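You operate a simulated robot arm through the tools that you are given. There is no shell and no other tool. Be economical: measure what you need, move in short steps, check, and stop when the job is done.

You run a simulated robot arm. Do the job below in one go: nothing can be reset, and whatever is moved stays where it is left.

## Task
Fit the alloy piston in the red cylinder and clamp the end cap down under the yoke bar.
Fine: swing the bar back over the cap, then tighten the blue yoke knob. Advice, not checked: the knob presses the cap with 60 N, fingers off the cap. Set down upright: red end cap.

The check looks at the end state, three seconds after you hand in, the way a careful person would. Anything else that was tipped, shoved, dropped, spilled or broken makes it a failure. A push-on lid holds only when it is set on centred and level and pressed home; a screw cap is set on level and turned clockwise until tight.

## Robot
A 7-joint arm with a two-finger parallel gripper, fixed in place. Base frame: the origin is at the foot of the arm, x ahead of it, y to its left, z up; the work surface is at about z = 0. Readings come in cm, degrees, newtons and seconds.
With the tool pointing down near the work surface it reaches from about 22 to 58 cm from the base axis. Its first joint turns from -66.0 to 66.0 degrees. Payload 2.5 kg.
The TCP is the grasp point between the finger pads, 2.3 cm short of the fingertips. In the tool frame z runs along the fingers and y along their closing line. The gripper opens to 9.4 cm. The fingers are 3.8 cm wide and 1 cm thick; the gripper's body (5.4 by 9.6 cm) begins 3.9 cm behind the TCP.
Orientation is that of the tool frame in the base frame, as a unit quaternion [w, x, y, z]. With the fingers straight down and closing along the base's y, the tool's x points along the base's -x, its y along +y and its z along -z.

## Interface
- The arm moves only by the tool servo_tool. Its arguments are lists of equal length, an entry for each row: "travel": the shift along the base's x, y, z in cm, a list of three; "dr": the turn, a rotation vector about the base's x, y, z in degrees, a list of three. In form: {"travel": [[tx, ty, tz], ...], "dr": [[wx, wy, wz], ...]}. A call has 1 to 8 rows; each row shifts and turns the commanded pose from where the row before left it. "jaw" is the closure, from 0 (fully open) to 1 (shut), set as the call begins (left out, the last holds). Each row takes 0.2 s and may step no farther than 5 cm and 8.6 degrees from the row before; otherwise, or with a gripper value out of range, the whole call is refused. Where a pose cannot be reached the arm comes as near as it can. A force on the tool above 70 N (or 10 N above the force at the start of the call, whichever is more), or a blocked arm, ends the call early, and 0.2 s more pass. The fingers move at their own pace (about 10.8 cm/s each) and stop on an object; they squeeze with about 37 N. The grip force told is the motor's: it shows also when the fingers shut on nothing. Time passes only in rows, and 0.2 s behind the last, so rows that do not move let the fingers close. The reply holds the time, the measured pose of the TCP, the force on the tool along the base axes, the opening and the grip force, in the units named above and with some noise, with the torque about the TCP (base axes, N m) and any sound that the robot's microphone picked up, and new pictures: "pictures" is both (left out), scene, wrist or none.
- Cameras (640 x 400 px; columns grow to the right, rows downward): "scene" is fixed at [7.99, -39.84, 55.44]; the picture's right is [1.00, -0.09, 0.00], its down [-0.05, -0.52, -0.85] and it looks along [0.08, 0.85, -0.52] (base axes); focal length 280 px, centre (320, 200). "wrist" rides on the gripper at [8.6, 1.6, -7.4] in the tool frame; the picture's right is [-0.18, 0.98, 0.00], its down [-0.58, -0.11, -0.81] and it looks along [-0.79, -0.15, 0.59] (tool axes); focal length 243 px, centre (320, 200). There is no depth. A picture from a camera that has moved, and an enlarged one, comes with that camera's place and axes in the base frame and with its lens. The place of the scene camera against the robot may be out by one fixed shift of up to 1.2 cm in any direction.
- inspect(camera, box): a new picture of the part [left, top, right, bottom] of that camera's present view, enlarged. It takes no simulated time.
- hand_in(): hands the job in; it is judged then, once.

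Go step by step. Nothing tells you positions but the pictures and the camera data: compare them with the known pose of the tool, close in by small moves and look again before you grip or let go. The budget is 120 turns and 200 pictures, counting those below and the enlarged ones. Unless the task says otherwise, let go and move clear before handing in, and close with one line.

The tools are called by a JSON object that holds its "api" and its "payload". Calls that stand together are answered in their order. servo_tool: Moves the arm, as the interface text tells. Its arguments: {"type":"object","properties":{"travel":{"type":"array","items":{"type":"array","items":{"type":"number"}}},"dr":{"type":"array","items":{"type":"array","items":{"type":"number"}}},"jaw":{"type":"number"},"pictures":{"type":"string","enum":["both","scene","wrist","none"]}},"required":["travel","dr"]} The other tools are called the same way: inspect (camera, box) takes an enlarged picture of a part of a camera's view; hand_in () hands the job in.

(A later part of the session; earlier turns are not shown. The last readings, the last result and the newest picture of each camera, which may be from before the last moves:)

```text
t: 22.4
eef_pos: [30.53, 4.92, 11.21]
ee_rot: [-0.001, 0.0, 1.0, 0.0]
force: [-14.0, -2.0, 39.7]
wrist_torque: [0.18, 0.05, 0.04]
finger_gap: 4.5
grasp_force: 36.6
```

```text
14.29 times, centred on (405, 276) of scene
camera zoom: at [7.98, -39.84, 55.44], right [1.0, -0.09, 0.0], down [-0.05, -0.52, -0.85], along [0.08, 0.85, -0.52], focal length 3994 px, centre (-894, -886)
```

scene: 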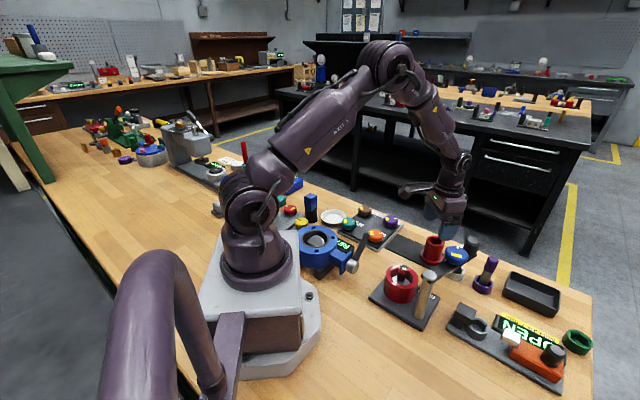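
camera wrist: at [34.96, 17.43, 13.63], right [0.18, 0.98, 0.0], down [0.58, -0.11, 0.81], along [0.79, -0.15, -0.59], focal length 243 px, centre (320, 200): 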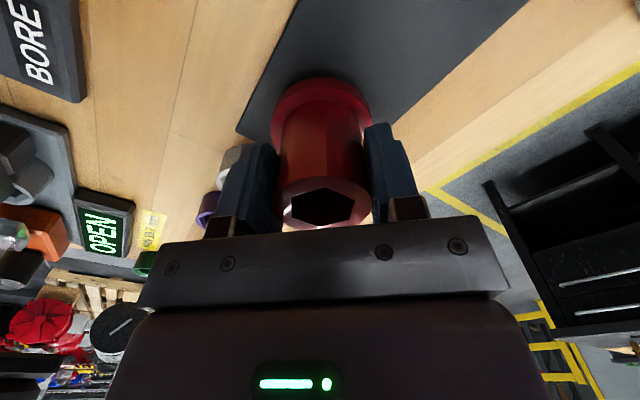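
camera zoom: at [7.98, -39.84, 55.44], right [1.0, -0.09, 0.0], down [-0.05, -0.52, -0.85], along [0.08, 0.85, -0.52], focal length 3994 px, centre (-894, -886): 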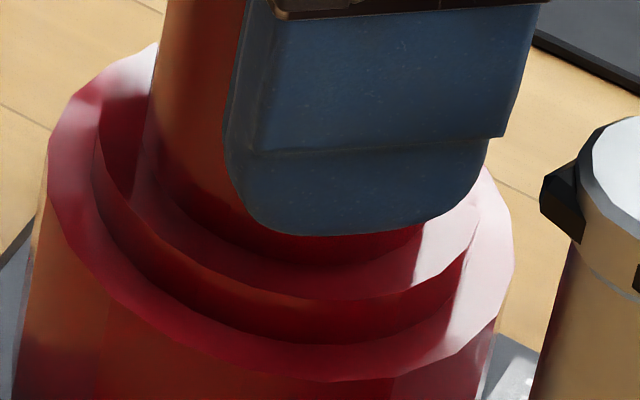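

The flange sits flush and centred on the rim. I'll relax the side load, open, and rise.

{"api": "servo_tool", "payload": {"travel": [[-0.2, 0, 0.15], [0, 0, 0]], "dr": [[0, 0, 0], [0, 0, 0]], "pictures": "none"}}

{"api": "servo_tool", "payload": {"travel": [[0, 0, 0], [0, 0, 0], [0, 0, 2.5], [0, 0, 3], [0, 0, 3], [0, 0, 2], [0, 0, 0]], "dr": [[0, 0, 0], [0, 0, 0], [0, 0, 0], [0, 0, 0], [0, 0, 0], [0, 0, 0], [0, 0, 0]], "jaw": 0.3}}

{"api": "inspect", "payload": {"camera": "scene", "box": [380, 230, 480, 310]}}

{"api": "inspect", "payload": {"camera": "wrist", "box": [160, 0, 420, 190]}}

```text
t: 23.0
eef_pos: [30.34, 5.02, 11.13]
ee_rot: [-0.001, -0.001, 1.0, 0.0]
force: [0.7, 0.2, -1.9]
wrist_torque: [-0.02, -0.06, -0.02]
finger_gap: 4.54
grasp_force: 37.0
```

```text
t: 24.6
eef_pos: [30.34, 5.08, 21.91]
ee_rot: [0.0, 0.001, 1.0, 0.0]
force: [-0.6, 0.1, -1.0]
wrist_torque: [-0.01, -0.01, 0.02]
finger_gap: 6.58
grasp_force: 0.1
camera wrist: at [21.63, 6.53, 29.29], right [0.18, 0.98, 0.0], down [0.58, -0.11, 0.81], along [0.79, -0.15, -0.59], focal length 243 px, centre (320, 200)
```

scene: 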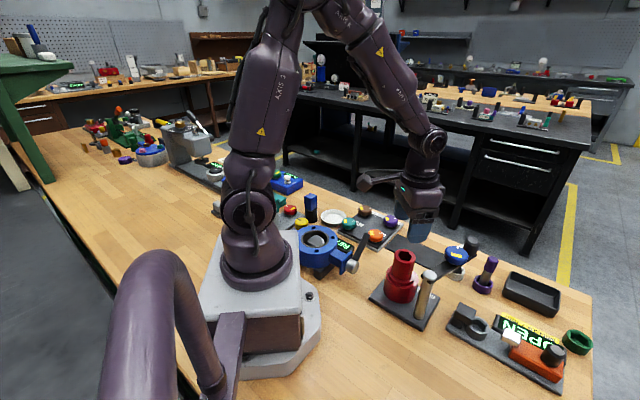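
wrist: 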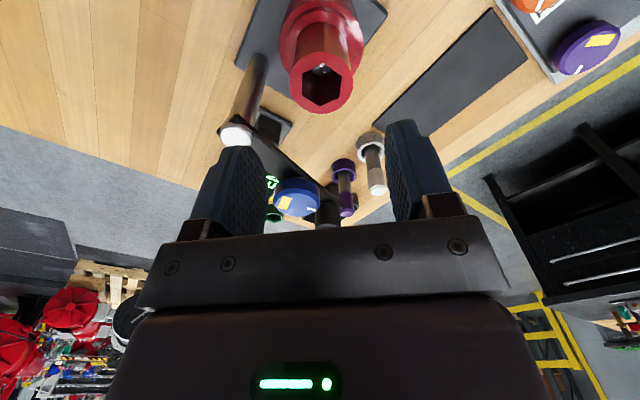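

```text
5.00 times, centred on (430, 270) of scene
camera zoom: at [7.99, -39.84, 55.44], right [1.0, -0.09, 0.0], down [-0.05, -0.52, -0.85], along [0.08, 0.85, -0.52], focal length 1398 px, centre (-230, -150)
```

zoom: 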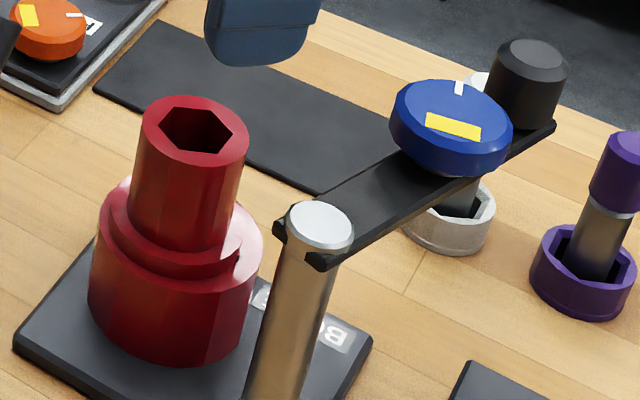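

```text
2.11 times, centred on (290, 95) of wrist
camera zoom: at [21.63, 6.53, 29.29], right [0.18, 0.98, 0.0], down [0.58, -0.11, 0.81], along [0.79, -0.15, -0.59], focal length 511 px, centre (383, 421)
```

zoom: 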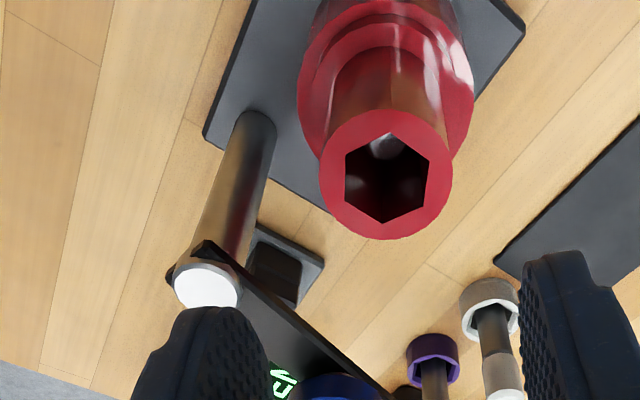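

The cap rests level on the cylinder, with its top at about z 12.2. The post is near (32.8, -2.3), the bar points about 25° toward +x, the knob is near (39.7, 1) and the black handle near (43.8, 2.9). I'll move over for a better look.

{"api": "servo_tool", "payload": {"travel": [[3.9, -0.8, 0.4], [3.9, -0.8, 0.4], [3.9, -0.7, 0.3], [0, 0, 0]], "dr": [[0, 0, 0], [0, 0, 0], [0, 0, 0], [0, 0, 0]]}}

{"api": "inspect", "payload": {"camera": "wrist", "box": [180, 0, 460, 190]}}

{"api": "inspect", "payload": {"camera": "scene", "box": [410, 200, 500, 290]}}

```text
t: 25.6
eef_pos: [42.31, 2.63, 22.77]
ee_rot: [0.001, 0.0, 1.0, 0.0]
force: [-0.5, 0.3, -0.5]
wrist_torque: [-0.04, -0.01, 0.03]
finger_gap: 6.58
grasp_force: 0.1
camera wrist: at [33.56, 4.08, 30.27], right [0.18, 0.98, 0.0], down [0.58, -0.11, 0.81], along [0.79, -0.15, -0.59], focal length 243 px, centre (320, 200)
```

scene: 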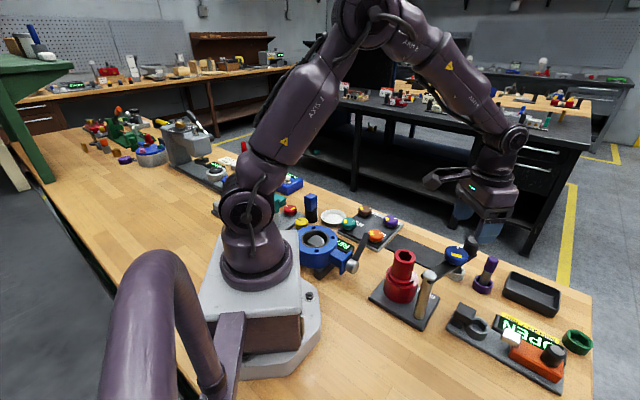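
wrist: 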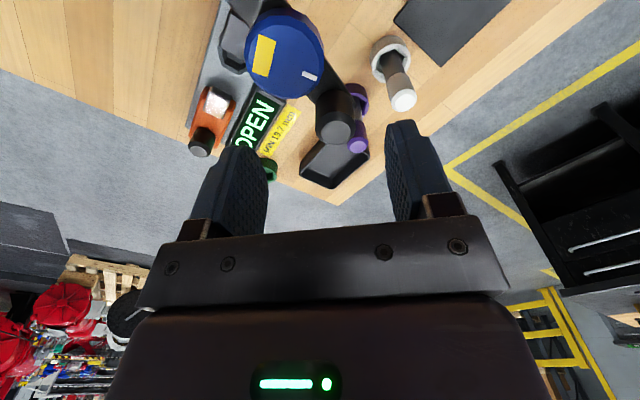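

```text
2.11 times, centred on (320, 95) of wrist
camera zoom: at [33.56, 4.08, 30.27], right [0.18, 0.98, 0.0], down [0.58, -0.11, 0.81], along [0.79, -0.15, -0.59], focal length 511 px, centre (320, 421)
```

zoom: 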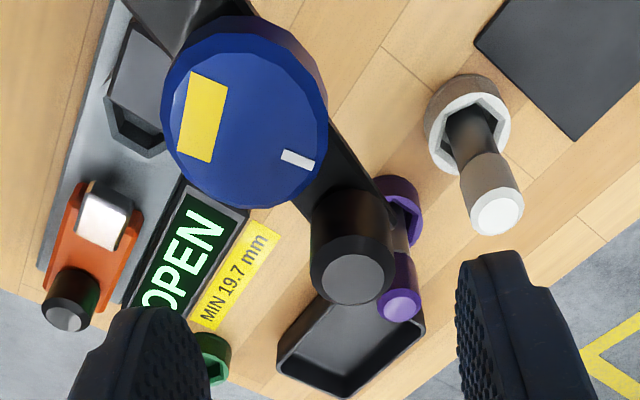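

```text
4.44 times, centred on (455, 245) of scene
camera zoom: at [7.99, -39.84, 55.44], right [1.0, -0.09, 0.0], down [-0.05, -0.52, -0.85], along [0.08, 0.85, -0.52], focal length 1243 px, centre (-280, 0)
```

zoom: 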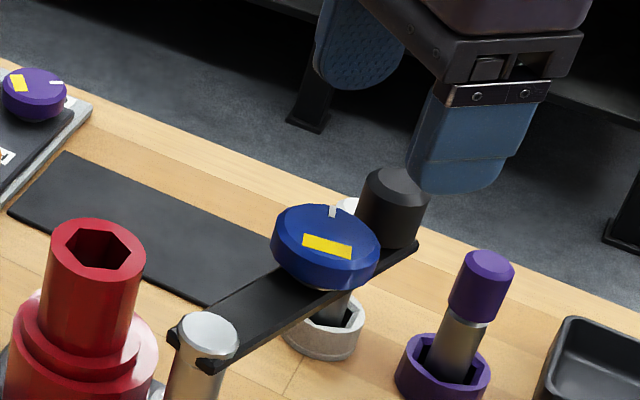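

The handle is at about (43.8, 3.2) with its top at z≈17.2, and the knob is at (39.1, 1.0) with its top at 16. I'll yaw 25° so the fingers close tangentially, then position over the handle.

{"api": "servo_tool", "payload": {"travel": [[0.5, 0.2, 0], [0.5, 0.2, 0], [0.5, 0.2, -1], [0, 0, -1], [0, 0, 0]], "dr": [[0, 0, 8.3], [0, 0, 8.3], [0, 0, 8.4], [0, 0, 0], [0, 0, 0]], "jaw": 0.4}}

{"api": "inspect", "payload": {"camera": "wrist", "box": [180, 0, 460, 200]}}

```text
t: 26.8
eef_pos: [43.68, 3.2, 20.84]
ee_rot: [0.0, -0.217, 0.976, 0.0]
force: [-1.2, -0.3, -0.9]
wrist_torque: [0.02, 0.0, -0.01]
finger_gap: 5.64
grasp_force: 0.1
camera wrist: at [35.06, 1.01, 28.22], right [-0.25, 0.97, 0.0], down [0.57, 0.15, 0.81], along [0.78, 0.2, -0.59], focal length 243 px, centre (320, 200)
```

scene: 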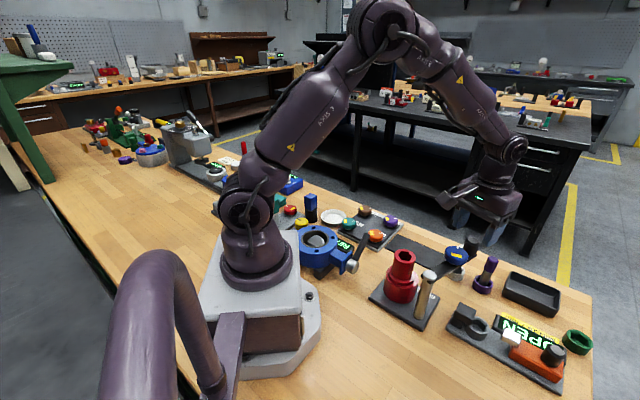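
wrist: 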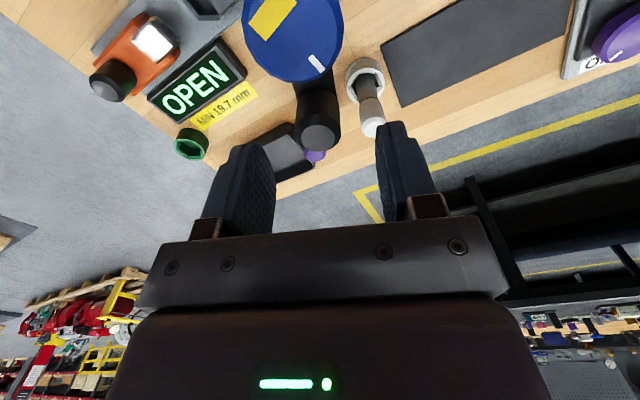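

```text
2.00 times, centred on (320, 100) of wrist
camera zoom: at [35.06, 1.01, 28.22], right [-0.25, 0.97, 0.0], down [0.57, 0.15, 0.81], along [0.78, 0.2, -0.59], focal length 485 px, centre (320, 400)
```

zoom: 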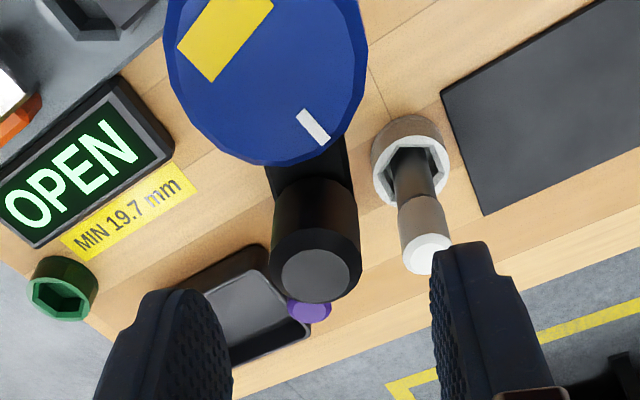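

The handle is centred between the fingers. I'll lower to z≈16.6 and close lightly around it.

{"api": "servo_tool", "payload": {"travel": [[0.05, -0.12, -2.1], [0, 0, -2.1], [0, 0, 0]], "dr": [[0, 0, 0], [0, 0, 0], [0, 0, 0]], "pictures": "none"}}

{"api": "servo_tool", "payload": {"travel": [[0, 0, 0], [0, 0, 0], [0, 0, 0]], "dr": [[0, 0, 0], [0, 0, 0], [0, 0, 0]], "jaw": 1.0}}

{"api": "inspect", "payload": {"camera": "scene", "box": [410, 200, 500, 290]}}

```text
t: 27.6
eef_pos: [43.69, 3.04, 16.77]
ee_rot: [0.0, -0.216, 0.976, 0.001]
force: [0.3, 0.1, -0.5]
wrist_torque: [0.0, -0.02, -0.03]
finger_gap: 5.65
grasp_force: 0.1
```

```text
t: 28.4
eef_pos: [43.59, 3.04, 16.69]
ee_rot: [0.0, -0.216, 0.976, 0.0]
force: [2.3, 0.1, -2.9]
wrist_torque: [0.31, 0.02, 0.09]
finger_gap: 2.76
grasp_force: 45.3
camera wrist: at [35.02, 0.74, 24.07], right [-0.25, 0.97, 0.0], down [0.57, 0.15, 0.81], along [0.78, 0.2, -0.59], focal length 243 px, centre (320, 200)
```

scene: 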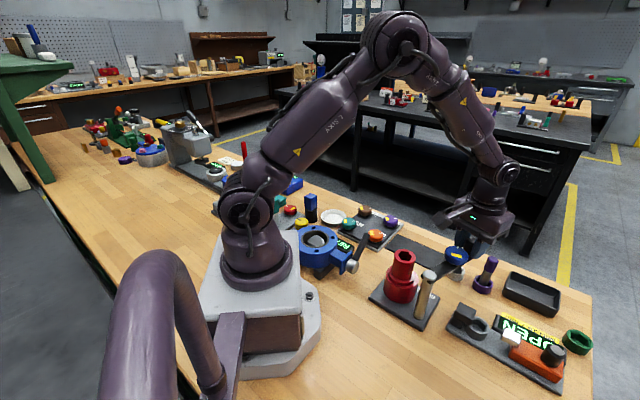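
wrist: 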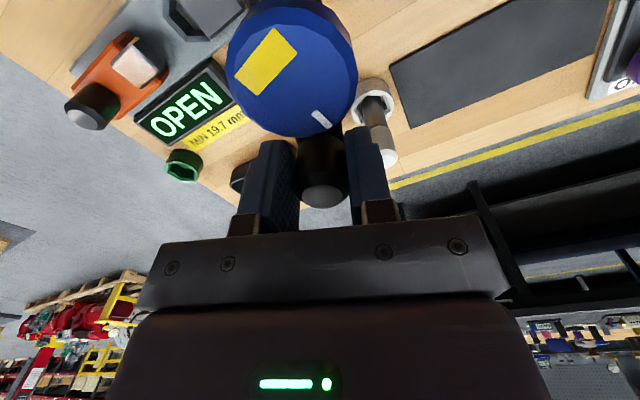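

```text
4.44 times, centred on (455, 245) of scene
camera zoom: at [7.99, -39.84, 55.44], right [1.0, -0.09, 0.0], down [-0.05, -0.52, -0.85], along [0.08, 0.85, -0.52], focal length 1243 px, centre (-280, 0)
```

zoom: 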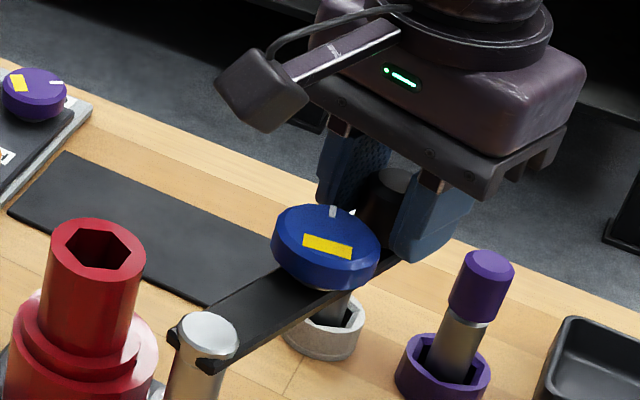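

I have hold of the handle. I'll swing the bar counter-clockwise around the post in small arc steps and start with three.

{"api": "servo_tool", "payload": {"travel": [[-0.85, 1.46, 0], [-1.05, 1.33, 0], [-1.215, 1.17, 0], [0, 0, 0]], "dr": [[0, 0, 8], [0, 0, 8], [0, 0, 8], [0, 0, 0]], "pictures": "scene"}}

{"api": "inspect", "payload": {"camera": "scene", "box": [380, 200, 480, 310]}}

```text
t: 29.4
eef_pos: [40.48, 7.02, 16.68]
ee_rot: [0.001, -0.415, 0.91, 0.0]
force: [3.2, 3.3, 3.9]
wrist_torque: [0.04, 0.65, 0.01]
finger_gap: 2.76
grasp_force: 44.7
```

scene: 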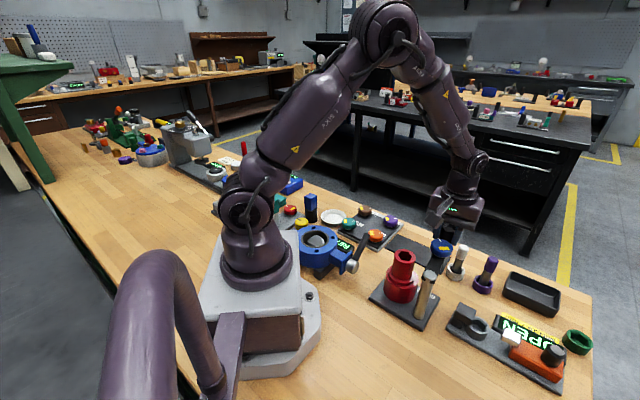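

```text
3.64 times, centred on (430, 255) of scene
camera zoom: at [7.99, -39.83, 55.44], right [1.0, -0.09, 0.0], down [-0.05, -0.52, -0.85], along [0.08, 0.85, -0.52], focal length 1017 px, centre (-80, 0)
```

zoom: 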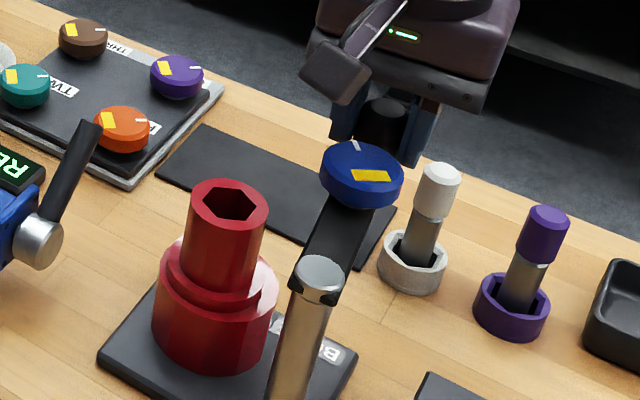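

It swings freely. I'll continue four more steps and check the cap clearance.

{"api": "servo_tool", "payload": {"travel": [[-1.368, 0.98, 0], [-1.497, 0.79, 0], [-1.585, 0.57, 0], [0, 0, 0]], "dr": [[0, 0, 8], [0, 0, 8], [0, 0, 8], [0, 0, 0]], "pictures": "none"}}

{"api": "inspect", "payload": {"camera": "scene", "box": [370, 220, 450, 310]}}

{"api": "inspect", "payload": {"camera": "wrist", "box": [120, 0, 520, 250]}}

```text
t: 30.4
eef_pos: [35.96, 9.27, 16.52]
ee_rot: [-0.001, -0.595, 0.804, -0.001]
force: [-6.3, -11.0, 21.1]
wrist_torque: [0.91, 0.39, -0.26]
finger_gap: 2.76
grasp_force: 44.9
```

```text
4.44 times, centred on (410, 265) of scene
camera zoom: at [7.98, -39.84, 55.44], right [1.0, -0.09, 0.0], down [-0.05, -0.52, -0.85], along [0.08, 0.85, -0.52], focal length 1243 px, centre (-80, -89)
```

zoom: 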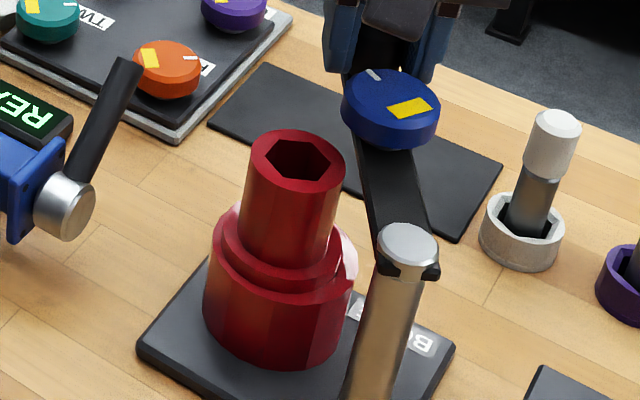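

```text
1.60 times, centred on (320, 125) of wrist
camera zoom: at [31.84, 1.4, 24.08], right [-0.89, 0.46, 0.0], down [0.27, 0.53, 0.81], along [0.37, 0.71, -0.59], focal length 388 px, centre (320, 320)
```

zoom: 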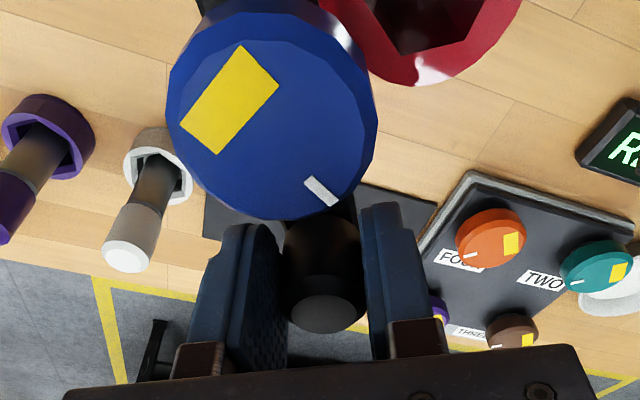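

Force has built up because my arc centre was slightly off; refitting the path gives the post axis at (33.2, -1.9) with R=11.5. First I'll check the cap hasn't been touched.

{"api": "inspect", "payload": {"camera": "scene", "box": [385, 245, 435, 300]}}

{"api": "servo_tool", "payload": {"travel": [[0, -0.3, 0.1], [0, 0, 0]], "dr": [[0, 0, 0], [0, 0, 0]], "pictures": "none"}}

```text
7.27 times, centred on (410, 272) of scene
camera zoom: at [7.98, -39.84, 55.44], right [1.0, -0.09, 0.0], down [-0.05, -0.52, -0.85], along [0.08, 0.85, -0.52], focal length 2033 px, centre (-334, -327)
```

zoom: 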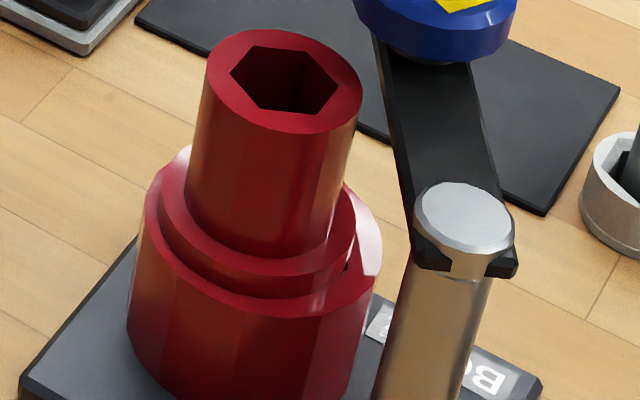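

```text
t: 31.0
eef_pos: [35.99, 9.36, 16.57]
ee_rot: [0.0, -0.597, 0.802, 0.001]
force: [2.2, 8.8, -6.5]
wrist_torque: [-1.2, -0.32, 0.11]
finger_gap: 2.76
grasp_force: 44.9
```

The cap looks upright but maybe 0.2 cm off toward -x. Before clamping, I'll let go of the handle here and take a proper look from above.

{"api": "servo_tool", "payload": {"travel": [[0, 0, 0], [0, 0, 0], [0, 0, 3], [0, 0, 3]], "dr": [[0, 0, 0], [0, 0, 0], [0, 0, 0], [0, 0, 0]], "jaw": 0.4, "pictures": "none"}}

{"api": "servo_tool", "payload": {"travel": [[-1.2, 0.0, 0.5], [-1.2, 0.0, 0.5], [-1.2, 0.0, 0], [-1.2, 0, 0], [-0.8, 0, 0], [-0.5, 0, 0], [0, 0, 0], [0, 0, 0]], "dr": [[0, 0, -8.5], [0, 0, -8.5], [0, 0, -8.5], [0, 0, -8.5], [0, 0, -8.5], [0, 0, -8.5], [0, 0, -8], [0, 0, -8]], "pictures": "wrist"}}

```text
t: 32.0
eef_pos: [35.88, 9.23, 22.68]
ee_rot: [0.0, -0.595, 0.804, 0.0]
force: [0.3, -0.5, -0.1]
wrist_torque: [0.0, 0.01, 0.02]
finger_gap: 5.65
grasp_force: 0.2
```

```text
t: 33.8
eef_pos: [29.88, 9.21, 23.71]
ee_rot: [0.0, -0.051, 0.999, 0.001]
force: [-0.9, 0.6, 0.0]
wrist_torque: [0.05, -0.03, 0.0]
finger_gap: 5.63
grasp_force: 0.1
camera wrist: at [21.08, 9.82, 31.16], right [0.08, 1.0, 0.0], down [0.59, -0.05, 0.81], along [0.8, -0.07, -0.59], focal length 243 px, centre (320, 200)
```

wrist: 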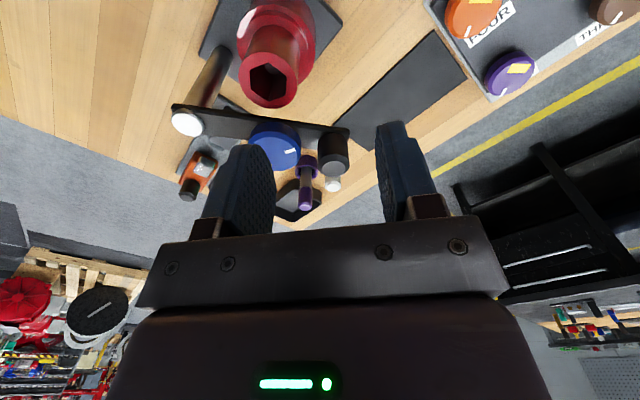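

{"api": "servo_tool", "payload": {"travel": [[-2, -2, 0], [-2, -2, 0], [0, 0, 0]], "dr": [[0, 0, 0], [0, 0, 0], [0, 0, 0]], "pictures": "none"}}

{"api": "inspect", "payload": {"camera": "wrist", "box": [250, 10, 370, 130]}}

{"api": "inspect", "payload": {"camera": "scene", "box": [385, 245, 435, 300]}}

```text
t: 34.6
eef_pos: [25.84, 5.13, 23.67]
ee_rot: [0.0, -0.053, 0.999, -0.001]
force: [-0.8, -0.2, -0.3]
wrist_torque: [-0.01, 0.03, -0.02]
finger_gap: 5.63
grasp_force: 0.0
```

```text
3.33 times, centred on (310, 70) of wrist
camera zoom: at [17.05, 5.78, 31.14], right [0.08, 1.0, 0.0], down [0.59, -0.05, 0.81], along [0.8, -0.06, -0.59], focal length 809 px, centre (353, 633)
```

zoom: 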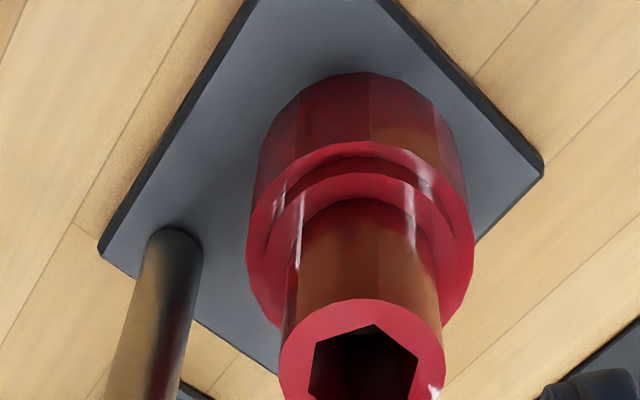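

```text
7.27 times, centred on (410, 272) of scene
camera zoom: at [7.99, -39.84, 55.44], right [1.0, -0.09, 0.0], down [-0.05, -0.52, -0.85], along [0.08, 0.85, -0.52], focal length 2033 px, centre (-334, -327)
```

zoom: 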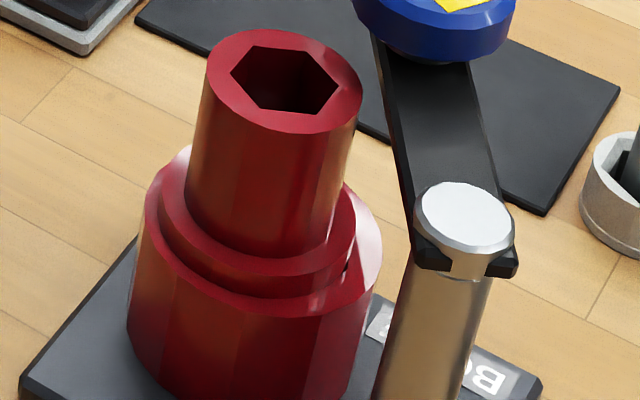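

{"api": "inspect", "payload": {"camera": "wrist", "box": [275, 45, 345, 105]}}

{"api": "inspect", "payload": {"camera": "scene", "box": [390, 262, 420, 292]}}

```text
6.67 times, centred on (310, 75) of wrist
camera zoom: at [17.05, 5.78, 31.14], right [0.08, 1.0, 0.0], down [0.59, -0.05, 0.81], along [0.8, -0.06, -0.59], focal length 1618 px, centre (387, 1033)
```

zoom: 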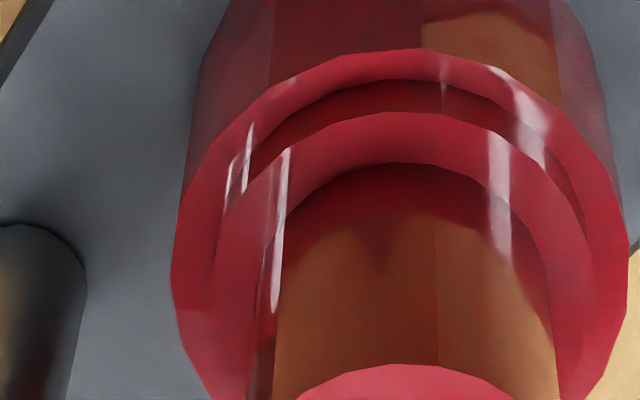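

```text
13.33 times, centred on (405, 277) of scene
camera zoom: at [7.99, -39.84, 55.44], right [1.0, -0.09, 0.0], down [-0.05, -0.52, -0.85], along [0.08, 0.85, -0.52], focal length 3728 px, centre (-813, -827)
```

zoom: 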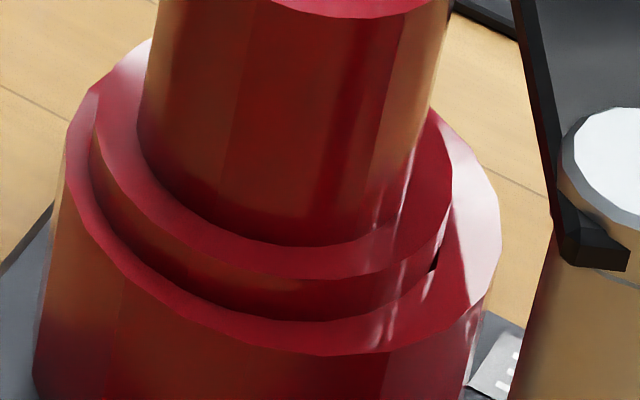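

Both close-ups agree: the cap sits about 0.22 cm too far toward -x, with a sliver of bore showing at +x. I'll nudge it back using the closed fingertips low on the boss, coming from the -x side.

{"api": "servo_tool", "payload": {"travel": [[-0.3, -0.1, -3.3], [0, -0.1, -4.5], [0, 0, -4.5], [0, 0, -1.1], [0, 0, 0]], "dr": [[0, 0, -6.1], [0, 0, 0], [0, 0, 0], [0, 0, 0], [0, 0, 0]], "jaw": 1.0, "pictures": "wrist"}}

{"api": "inspect", "payload": {"camera": "scene", "box": [375, 240, 425, 300]}}

```text
t: 35.8
eef_pos: [25.74, 4.85, 10.48]
ee_rot: [0.001, 0.001, 1.0, 0.0]
force: [0.3, -0.4, 0.0]
wrist_torque: [-0.02, -0.02, -0.02]
finger_gap: 0.0
grasp_force: 36.6
camera wrist: at [16.88, 6.38, 17.86], right [0.19, 0.98, 0.0], down [0.58, -0.11, 0.81], along [0.79, -0.15, -0.59], focal length 243 px, centre (320, 200)
```

wrist: 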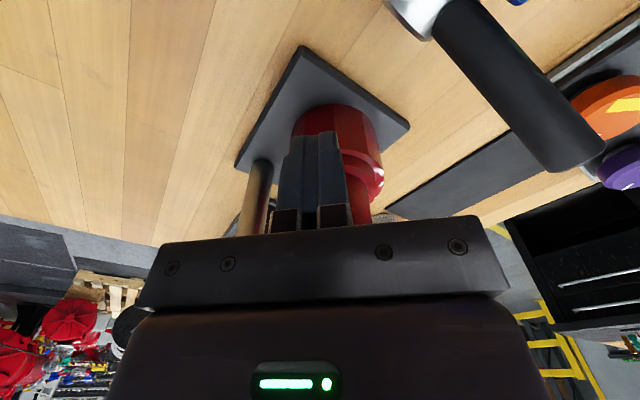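

```text
6.67 times, centred on (400, 270) of scene
camera zoom: at [7.99, -39.84, 55.44], right [1.0, -0.09, 0.0], down [-0.05, -0.52, -0.85], along [0.08, 0.85, -0.52], focal length 1864 px, centre (-213, -267)
```

zoom: 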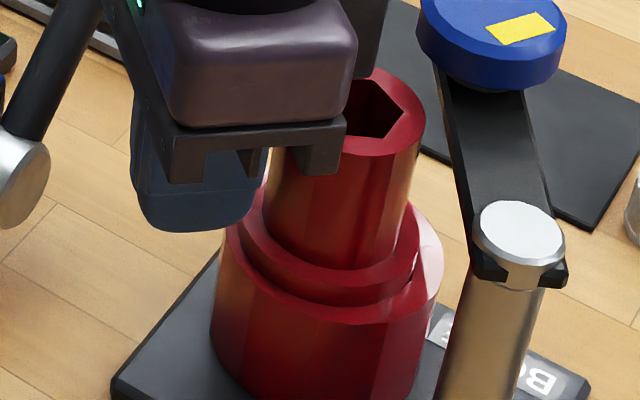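

I'll creep forward in small steps, watching the force and the cap.

{"api": "servo_tool", "payload": {"travel": [[0.35, 0.05, 0], [0.2, 0, 0], [0.15, 0, 0], [0, 0, 0]], "dr": [[0, 0, 0], [0, 0, 0], [0, 0, 0], [0, 0, 0]], "pictures": "none"}}

{"api": "inspect", "payload": {"camera": "scene", "box": [390, 262, 420, 292]}}

```text
t: 36.8
eef_pos: [26.37, 5.07, 10.45]
ee_rot: [0.001, 0.001, 1.0, 0.0]
force: [-0.3, -0.1, 0.0]
wrist_torque: [-0.04, -0.01, -0.01]
finger_gap: 0.01
grasp_force: 37.2
```

```text
13.33 times, centred on (405, 277) of scene
camera zoom: at [7.99, -39.84, 55.44], right [1.0, -0.09, 0.0], down [-0.05, -0.52, -0.85], along [0.08, 0.85, -0.52], focal length 3728 px, centre (-813, -827)
```

zoom: 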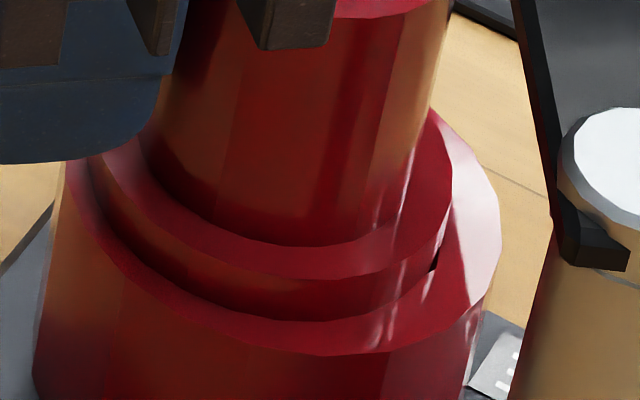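

The cap hasn't moved yet, so I'll continue in 0.1 cm steps.

{"api": "servo_tool", "payload": {"travel": [[0.1, 0, 0], [0.1, 0, 0], [0, 0, 0]], "dr": [[0, 0, 0], [0, 0, 0], [0, 0, 0]], "pictures": "none"}}

{"api": "inspect", "payload": {"camera": "scene", "box": [390, 262, 420, 292]}}

```text
t: 37.6
eef_pos: [26.53, 5.08, 10.39]
ee_rot: [0.0, 0.001, 1.0, 0.0]
force: [0.3, 0.3, 0.1]
wrist_torque: [0.0, 0.0, 0.03]
finger_gap: 0.01
grasp_force: 37.7
```

```text
13.33 times, centred on (405, 277) of scene
camera zoom: at [7.99, -39.84, 55.44], right [1.0, -0.09, 0.0], down [-0.05, -0.52, -0.85], along [0.08, 0.85, -0.52], focal length 3728 px, centre (-813, -827)
```

zoom: 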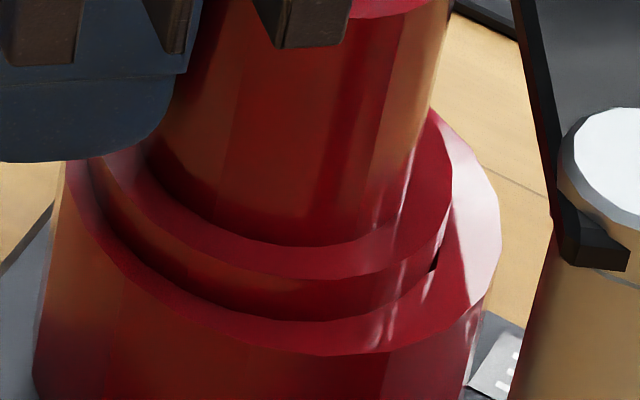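

{"api": "servo_tool", "payload": {"travel": [[0.1, 0, 0], [0.1, 0, 0], [0, 0, 0]], "dr": [[0, 0, 0], [0, 0, 0], [0, 0, 0]], "pictures": "none"}}

{"api": "inspect", "payload": {"camera": "scene", "box": [390, 262, 420, 292]}}

```text
t: 38.4
eef_pos: [26.78, 5.07, 10.48]
ee_rot: [0.0, 0.001, 1.0, 0.001]
force: [-0.9, -0.2, 0.5]
wrist_torque: [0.01, -0.02, 0.01]
finger_gap: 0.01
grasp_force: 36.9
```

```text
13.33 times, centred on (405, 277) of scene
camera zoom: at [7.99, -39.84, 55.44], right [1.0, -0.09, 0.0], down [-0.05, -0.52, -0.85], along [0.08, 0.85, -0.52], focal length 3728 px, centre (-813, -827)
```

zoom: 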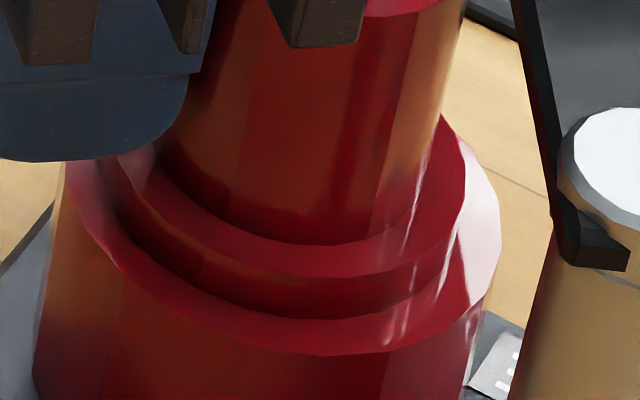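

The cap is centred now, with flange gaps of 39 and 35 px. I'll back off and check from the wrist camera.

{"api": "servo_tool", "payload": {"travel": [[-1.2, 0, 0], [0, 0, 4.5], [0, 0, 4.5], [0, 0, 4], [0, 0, 0]], "dr": [[0, 0, 0], [0, 0, 0], [0, 0, 0], [0, 0, 0], [0, 0, 0]], "pictures": "none"}}

{"api": "inspect", "payload": {"camera": "wrist", "box": [260, 35, 380, 115]}}

{"api": "inspect", "payload": {"camera": "wrist", "box": [160, 30, 440, 200]}}

```text
t: 39.6
eef_pos: [25.47, 5.21, 23.36]
ee_rot: [0.0, 0.001, 1.0, -0.001]
force: [0.2, 0.4, 0.7]
wrist_torque: [-0.02, 0.0, -0.01]
finger_gap: 0.01
grasp_force: 37.4
```

```text
5.00 times, centred on (320, 75) of wrist
camera zoom: at [16.73, 6.72, 30.8], right [0.19, 0.98, 0.0], down [0.58, -0.11, 0.81], along [0.79, -0.15, -0.59], focal length 1213 px, centre (320, 825)
```

zoom: 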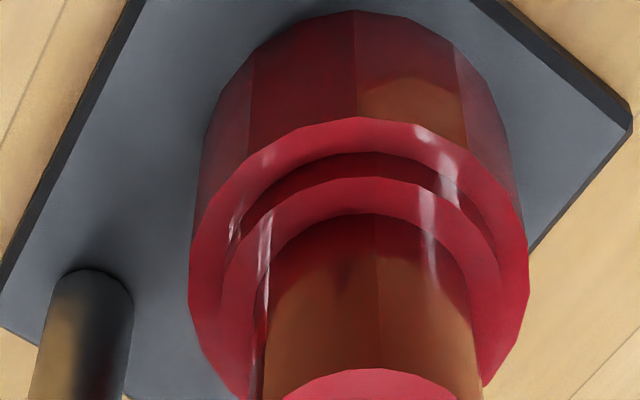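

```text
2.29 times, centred on (300, 115) of wrist
camera zoom: at [16.73, 6.72, 30.8], right [0.19, 0.98, 0.0], down [0.58, -0.11, 0.81], along [0.79, -0.15, -0.59], focal length 555 px, centre (366, 394)
```

zoom: 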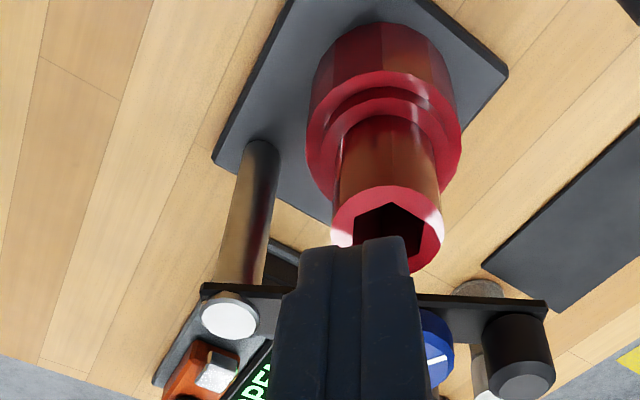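

The cap is now well centred on the rim. I'll return to the handle at about (35.9, 9.3) with yaw at 73°.

{"api": "servo_tool", "payload": {"travel": [[1.31, 0.51, 0], [1.31, 0.51, 0], [1.31, 0.51, 0], [1.31, 0.51, 0], [1.31, 0.51, 0], [1.31, 0.51, 0], [1.31, 0.51, 0], [1.31, 0.51, 0]], "dr": [[0, 0, 8.5], [0, 0, 8.5], [0, 0, 8.5], [0, 0, 8.5], [0, 0, 8.5], [0, 0, 8.5], [0, 0, 8.5], [0, 0, 8.5]], "jaw": 0.4, "pictures": "none"}}

{"api": "servo_tool", "payload": {"travel": [[0, 0, -2.3], [0, 0, 0]], "dr": [[0, 0, 5], [0, 0, 0]], "pictures": "none"}}

{"api": "inspect", "payload": {"camera": "wrist", "box": [180, 0, 460, 200]}}

```text
t: 41.4
eef_pos: [36.07, 9.13, 23.44]
ee_rot: [0.0, -0.56, 0.829, 0.0]
force: [-0.3, -0.2, 0.2]
wrist_torque: [0.0, 0.03, 0.01]
finger_gap: 5.64
grasp_force: 0.1
```

```text
t: 42.0
eef_pos: [35.89, 9.11, 21.14]
ee_rot: [-0.001, -0.595, 0.804, 0.0]
force: [1.1, 0.0, 0.2]
wrist_torque: [-0.02, 0.04, 0.0]
finger_gap: 5.62
grasp_force: 0.0
```

```text
2.00 times, centred on (320, 100) of wrist
camera zoom: at [31.74, 1.28, 28.56], right [-0.89, 0.46, 0.0], down [0.27, 0.52, 0.81], along [0.37, 0.71, -0.59], focal length 485 px, centre (320, 400)
```

zoom: 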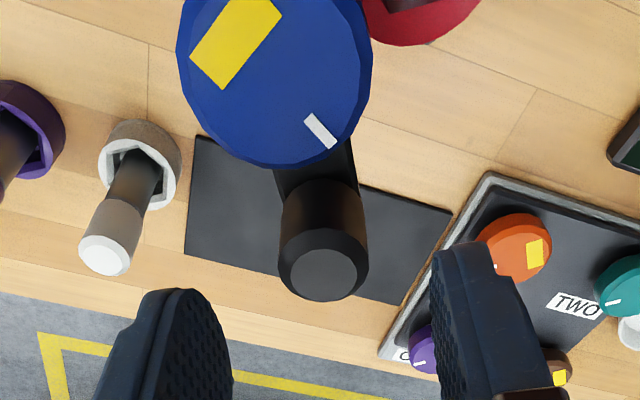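

The handle is centred, with y just +0.2 off. I'll lower and grip it.

{"api": "servo_tool", "payload": {"travel": [[0, 0.15, -2.2], [0, 0, -2.3], [0, 0, 0]], "dr": [[0, 0, 0], [0, 0, 0], [0, 0, 0]], "pictures": "none"}}

{"api": "servo_tool", "payload": {"travel": [[0, 0, 0], [0, 0, 0], [0, 0, 0]], "dr": [[0, 0, 0], [0, 0, 0], [0, 0, 0]], "jaw": 1.0, "pictures": "none"}}

{"api": "servo_tool", "payload": {"travel": [[-1.6, 0.27, 0], [-1.62, 0.04, 0], [0, 0, 0]], "dr": [[0, 0, 8.1], [0, 0, 8.1], [0, 0, 0]], "pictures": "none"}}

{"api": "inspect", "payload": {"camera": "scene", "box": [370, 220, 440, 300]}}

```text
t: 42.8
eef_pos: [36.0, 9.09, 16.66]
ee_rot: [0.0, -0.594, 0.804, 0.0]
force: [-0.3, -0.1, 0.7]
wrist_torque: [-0.01, 0.01, 0.0]
finger_gap: 5.64
grasp_force: 0.0
```

```text
t: 43.6
eef_pos: [36.1, 9.19, 16.6]
ee_rot: [-0.001, -0.594, 0.805, 0.0]
force: [-0.2, 2.4, -6.8]
wrist_torque: [-0.2, -0.62, -0.06]
finger_gap: 2.75
grasp_force: 45.0
```

```text
t: 44.4
eef_pos: [32.77, 9.62, 16.55]
ee_rot: [-0.001, -0.702, 0.712, -0.001]
force: [-1.8, 1.5, -4.5]
wrist_torque: [-0.45, -0.4, -0.2]
finger_gap: 2.73
grasp_force: 45.2
```

```text
5.00 times, centred on (405, 260) of scene
camera zoom: at [7.99, -39.83, 55.44], right [1.0, -0.09, 0.0], down [-0.05, -0.52, -0.85], along [0.08, 0.85, -0.52], focal length 1398 px, centre (-105, -100)
```

zoom: 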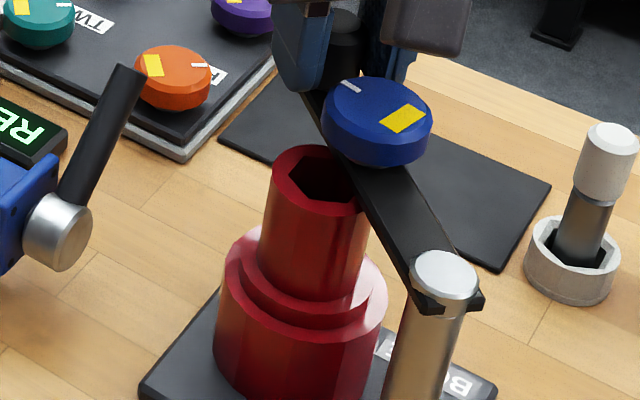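

Clearance over the cap is fine and the force is low, so I'll do the last two steps.

{"api": "servo_tool", "payload": {"travel": [[-1.61, -0.19, 0], [0, 0, 0]], "dr": [[0, 0, 8.1], [0, 0, 0]], "pictures": "none"}}

{"api": "servo_tool", "payload": {"travel": [[-0.8, -0.18, 0], [-0.77, -0.24, 0], [0, 0, 0]], "dr": [[0, 0, 4], [0, 0, 4], [0, 0, 0]], "pictures": "none"}}

{"api": "inspect", "payload": {"camera": "scene", "box": [370, 220, 440, 300]}}

{"api": "inspect", "payload": {"camera": "wrist", "box": [160, 0, 480, 200]}}

```text
t: 45.0
eef_pos: [31.25, 9.4, 16.71]
ee_rot: [0.001, 0.751, -0.66, -0.002]
force: [-0.3, 6.3, -22.6]
wrist_torque: [-0.23, -0.61, -0.01]
finger_gap: 2.75
grasp_force: 44.7
```

```text
t: 45.8
eef_pos: [30.08, 9.16, 16.61]
ee_rot: [-0.006, 0.795, -0.606, 0.002]
force: [29.3, 25.3, -29.2]
wrist_torque: [-0.22, 0.68, -0.19]
finger_gap: 2.77
grasp_force: 44.3
```

```text
5.00 times, centred on (405, 260) of scene
camera zoom: at [8.0, -39.83, 55.44], right [1.0, -0.09, 0.0], down [-0.05, -0.52, -0.85], along [0.08, 0.85, -0.52], focal length 1398 px, centre (-105, -100)
```

zoom: 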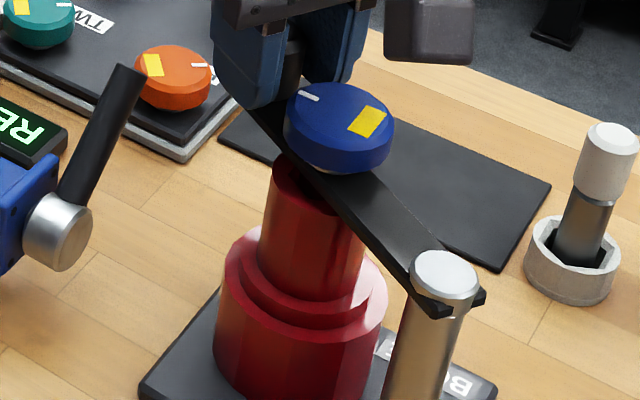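

```text
2.00 times, centred on (320, 100) of wrist
camera zoom: at [30.54, 0.26, 24.0], right [-1.0, -0.08, -0.01], down [-0.06, 0.58, 0.81], along [-0.06, 0.81, -0.59], focal length 485 px, centre (320, 400)
```

zoom: 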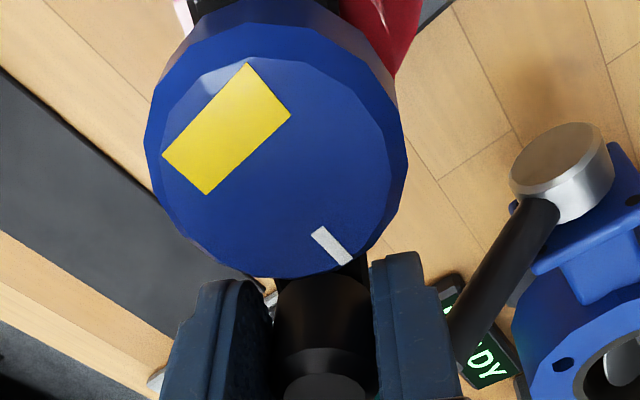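

Resistance built up at about 106°, probably the stop, and the knob now looks to be right over the cap. I'll relax, let go of the handle, and look.

{"api": "servo_tool", "payload": {"travel": [[0.35, 0.2, 0], [0, 0, 0]], "dr": [[0, 0, 0], [0, 0, 0]], "pictures": "none"}}

{"api": "servo_tool", "payload": {"travel": [[0, 0, 0], [0, 0, 0], [0, 0, 3], [0, 0, 3], [0, 0, 1], [0, 0, 0]], "dr": [[0, 0, 0], [0, 0, 0], [0, 0, 0], [0, 0, 0], [0, 0, 0], [0, 0, 0]], "jaw": 0.4}}

{"api": "inspect", "payload": {"camera": "scene", "box": [375, 230, 435, 300]}}

{"api": "inspect", "payload": {"camera": "wrist", "box": [160, 0, 480, 200]}}

```text
t: 46.4
eef_pos: [30.12, 9.22, 16.61]
ee_rot: [0.0, 0.794, -0.608, 0.0]
force: [0.0, 14.9, 23.0]
wrist_torque: [0.78, 0.62, -0.17]
finger_gap: 2.75
grasp_force: 44.8
```

```text
t: 47.8
eef_pos: [30.03, 9.12, 23.65]
ee_rot: [0.0, 0.794, -0.607, 0.0]
force: [0.3, -1.1, -0.1]
wrist_torque: [-0.04, -0.01, -0.01]
finger_gap: 5.62
grasp_force: 0.1
camera wrist: at [30.68, 0.31, 31.09], right [-1.0, -0.08, 0.0], down [-0.05, 0.59, 0.81], along [-0.07, 0.8, -0.59], focal length 243 px, centre (320, 200)
```

scene: 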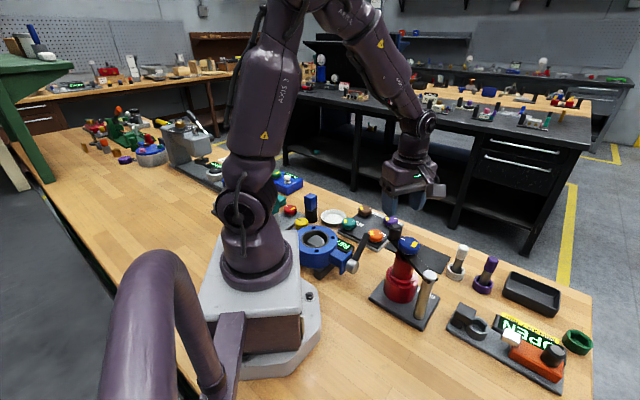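
wrist: 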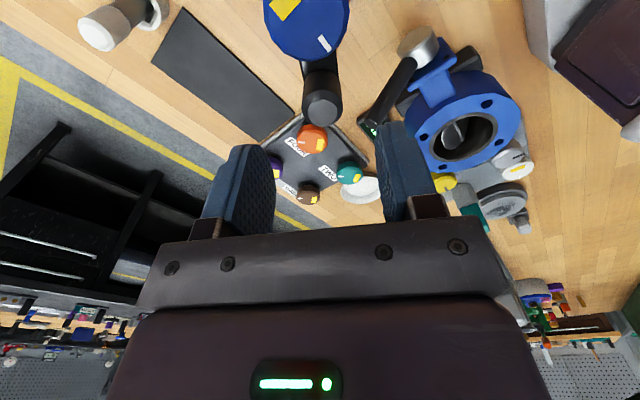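

```text
5.71 times, centred on (405, 265) of scene
camera zoom: at [7.99, -39.84, 55.44], right [1.0, -0.09, 0.0], down [-0.05, -0.52, -0.85], along [0.08, 0.85, -0.52], focal length 1598 px, centre (-166, -171)
```

zoom: 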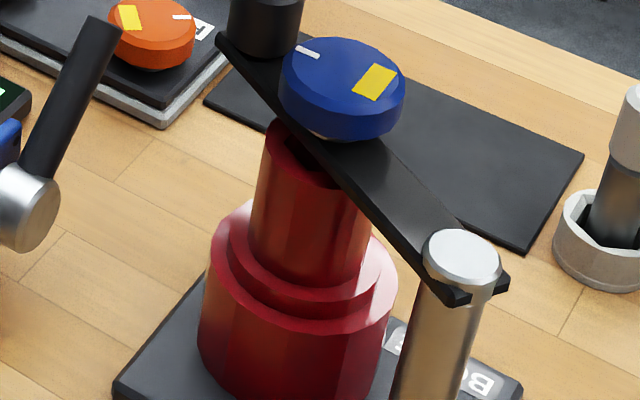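

```text
2.00 times, centred on (320, 100) of wrist
camera zoom: at [30.68, 0.31, 31.09], right [-1.0, -0.08, 0.0], down [-0.05, 0.59, 0.81], along [-0.07, 0.8, -0.59], focal length 485 px, centre (320, 400)
```

zoom: 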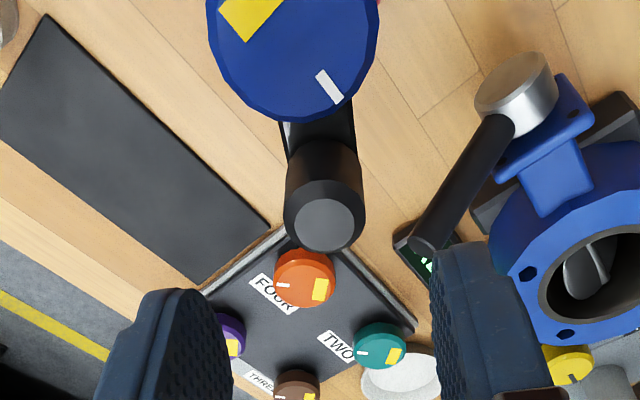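

The bar stays put over the cap, and the handle at (29.7, 9.5) confirms about 107°. Next is the knob at about (31.15, 4.8): I'll go above it and yaw further so a clockwise turn has room without touching the handle.

{"api": "servo_tool", "payload": {"travel": [[0.28, -1.08, 0], [0.28, -1.08, 0], [0.28, -1.08, 0], [0.28, -1.08, 0], [0, 0, -1], [0, 0, 0]], "dr": [[0, 0, 8], [0, 0, 8], [0, 0, 8], [0, 0, 8], [0, 0, 8], [0, 0, 0]], "jaw": 0.35}}

{"api": "inspect", "payload": {"camera": "wrist", "box": [160, 0, 480, 200]}}

```text
t: 49.2
eef_pos: [31.18, 4.83, 22.53]
ee_rot: [0.0, 0.954, -0.298, 0.0]
force: [-0.2, -0.5, 0.5]
wrist_torque: [0.01, -0.02, 0.01]
finger_gap: 6.11
grasp_force: 0.1
camera wrist: at [37.27, -1.49, 29.85], right [-0.71, -0.7, 0.0], down [-0.42, 0.42, 0.81], along [-0.57, 0.57, -0.59], focal length 243 px, centre (320, 200)
```

scene: 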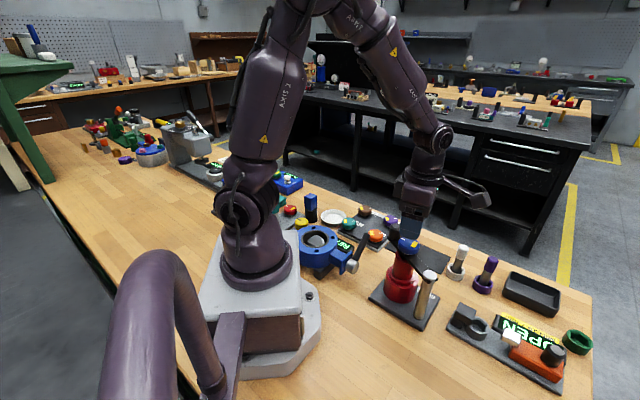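
wrist: 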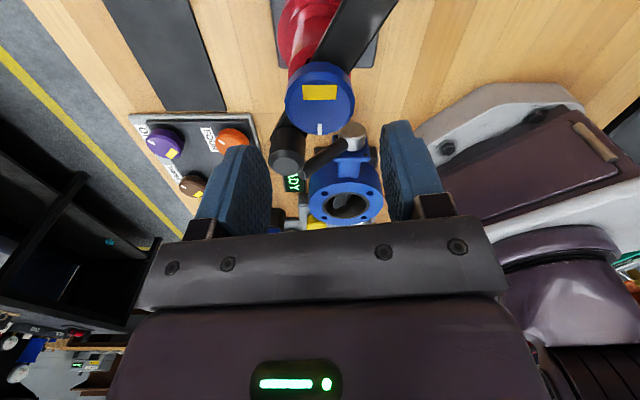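

```text
2.00 times, centred on (320, 100) of wrist
camera zoom: at [37.27, -1.49, 29.85], right [-0.71, -0.7, 0.0], down [-0.42, 0.42, 0.81], along [-0.57, 0.57, -0.59], focal length 485 px, centre (320, 400)
```

zoom: 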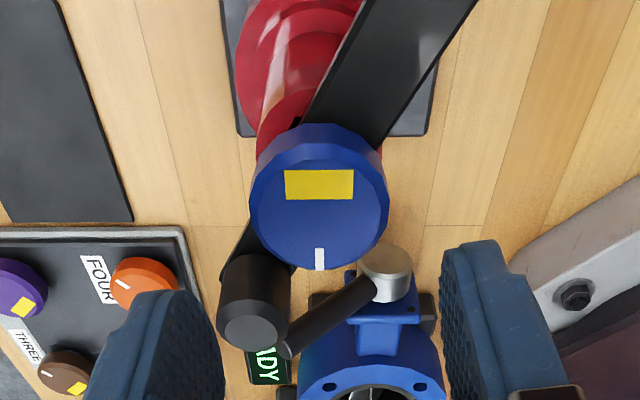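

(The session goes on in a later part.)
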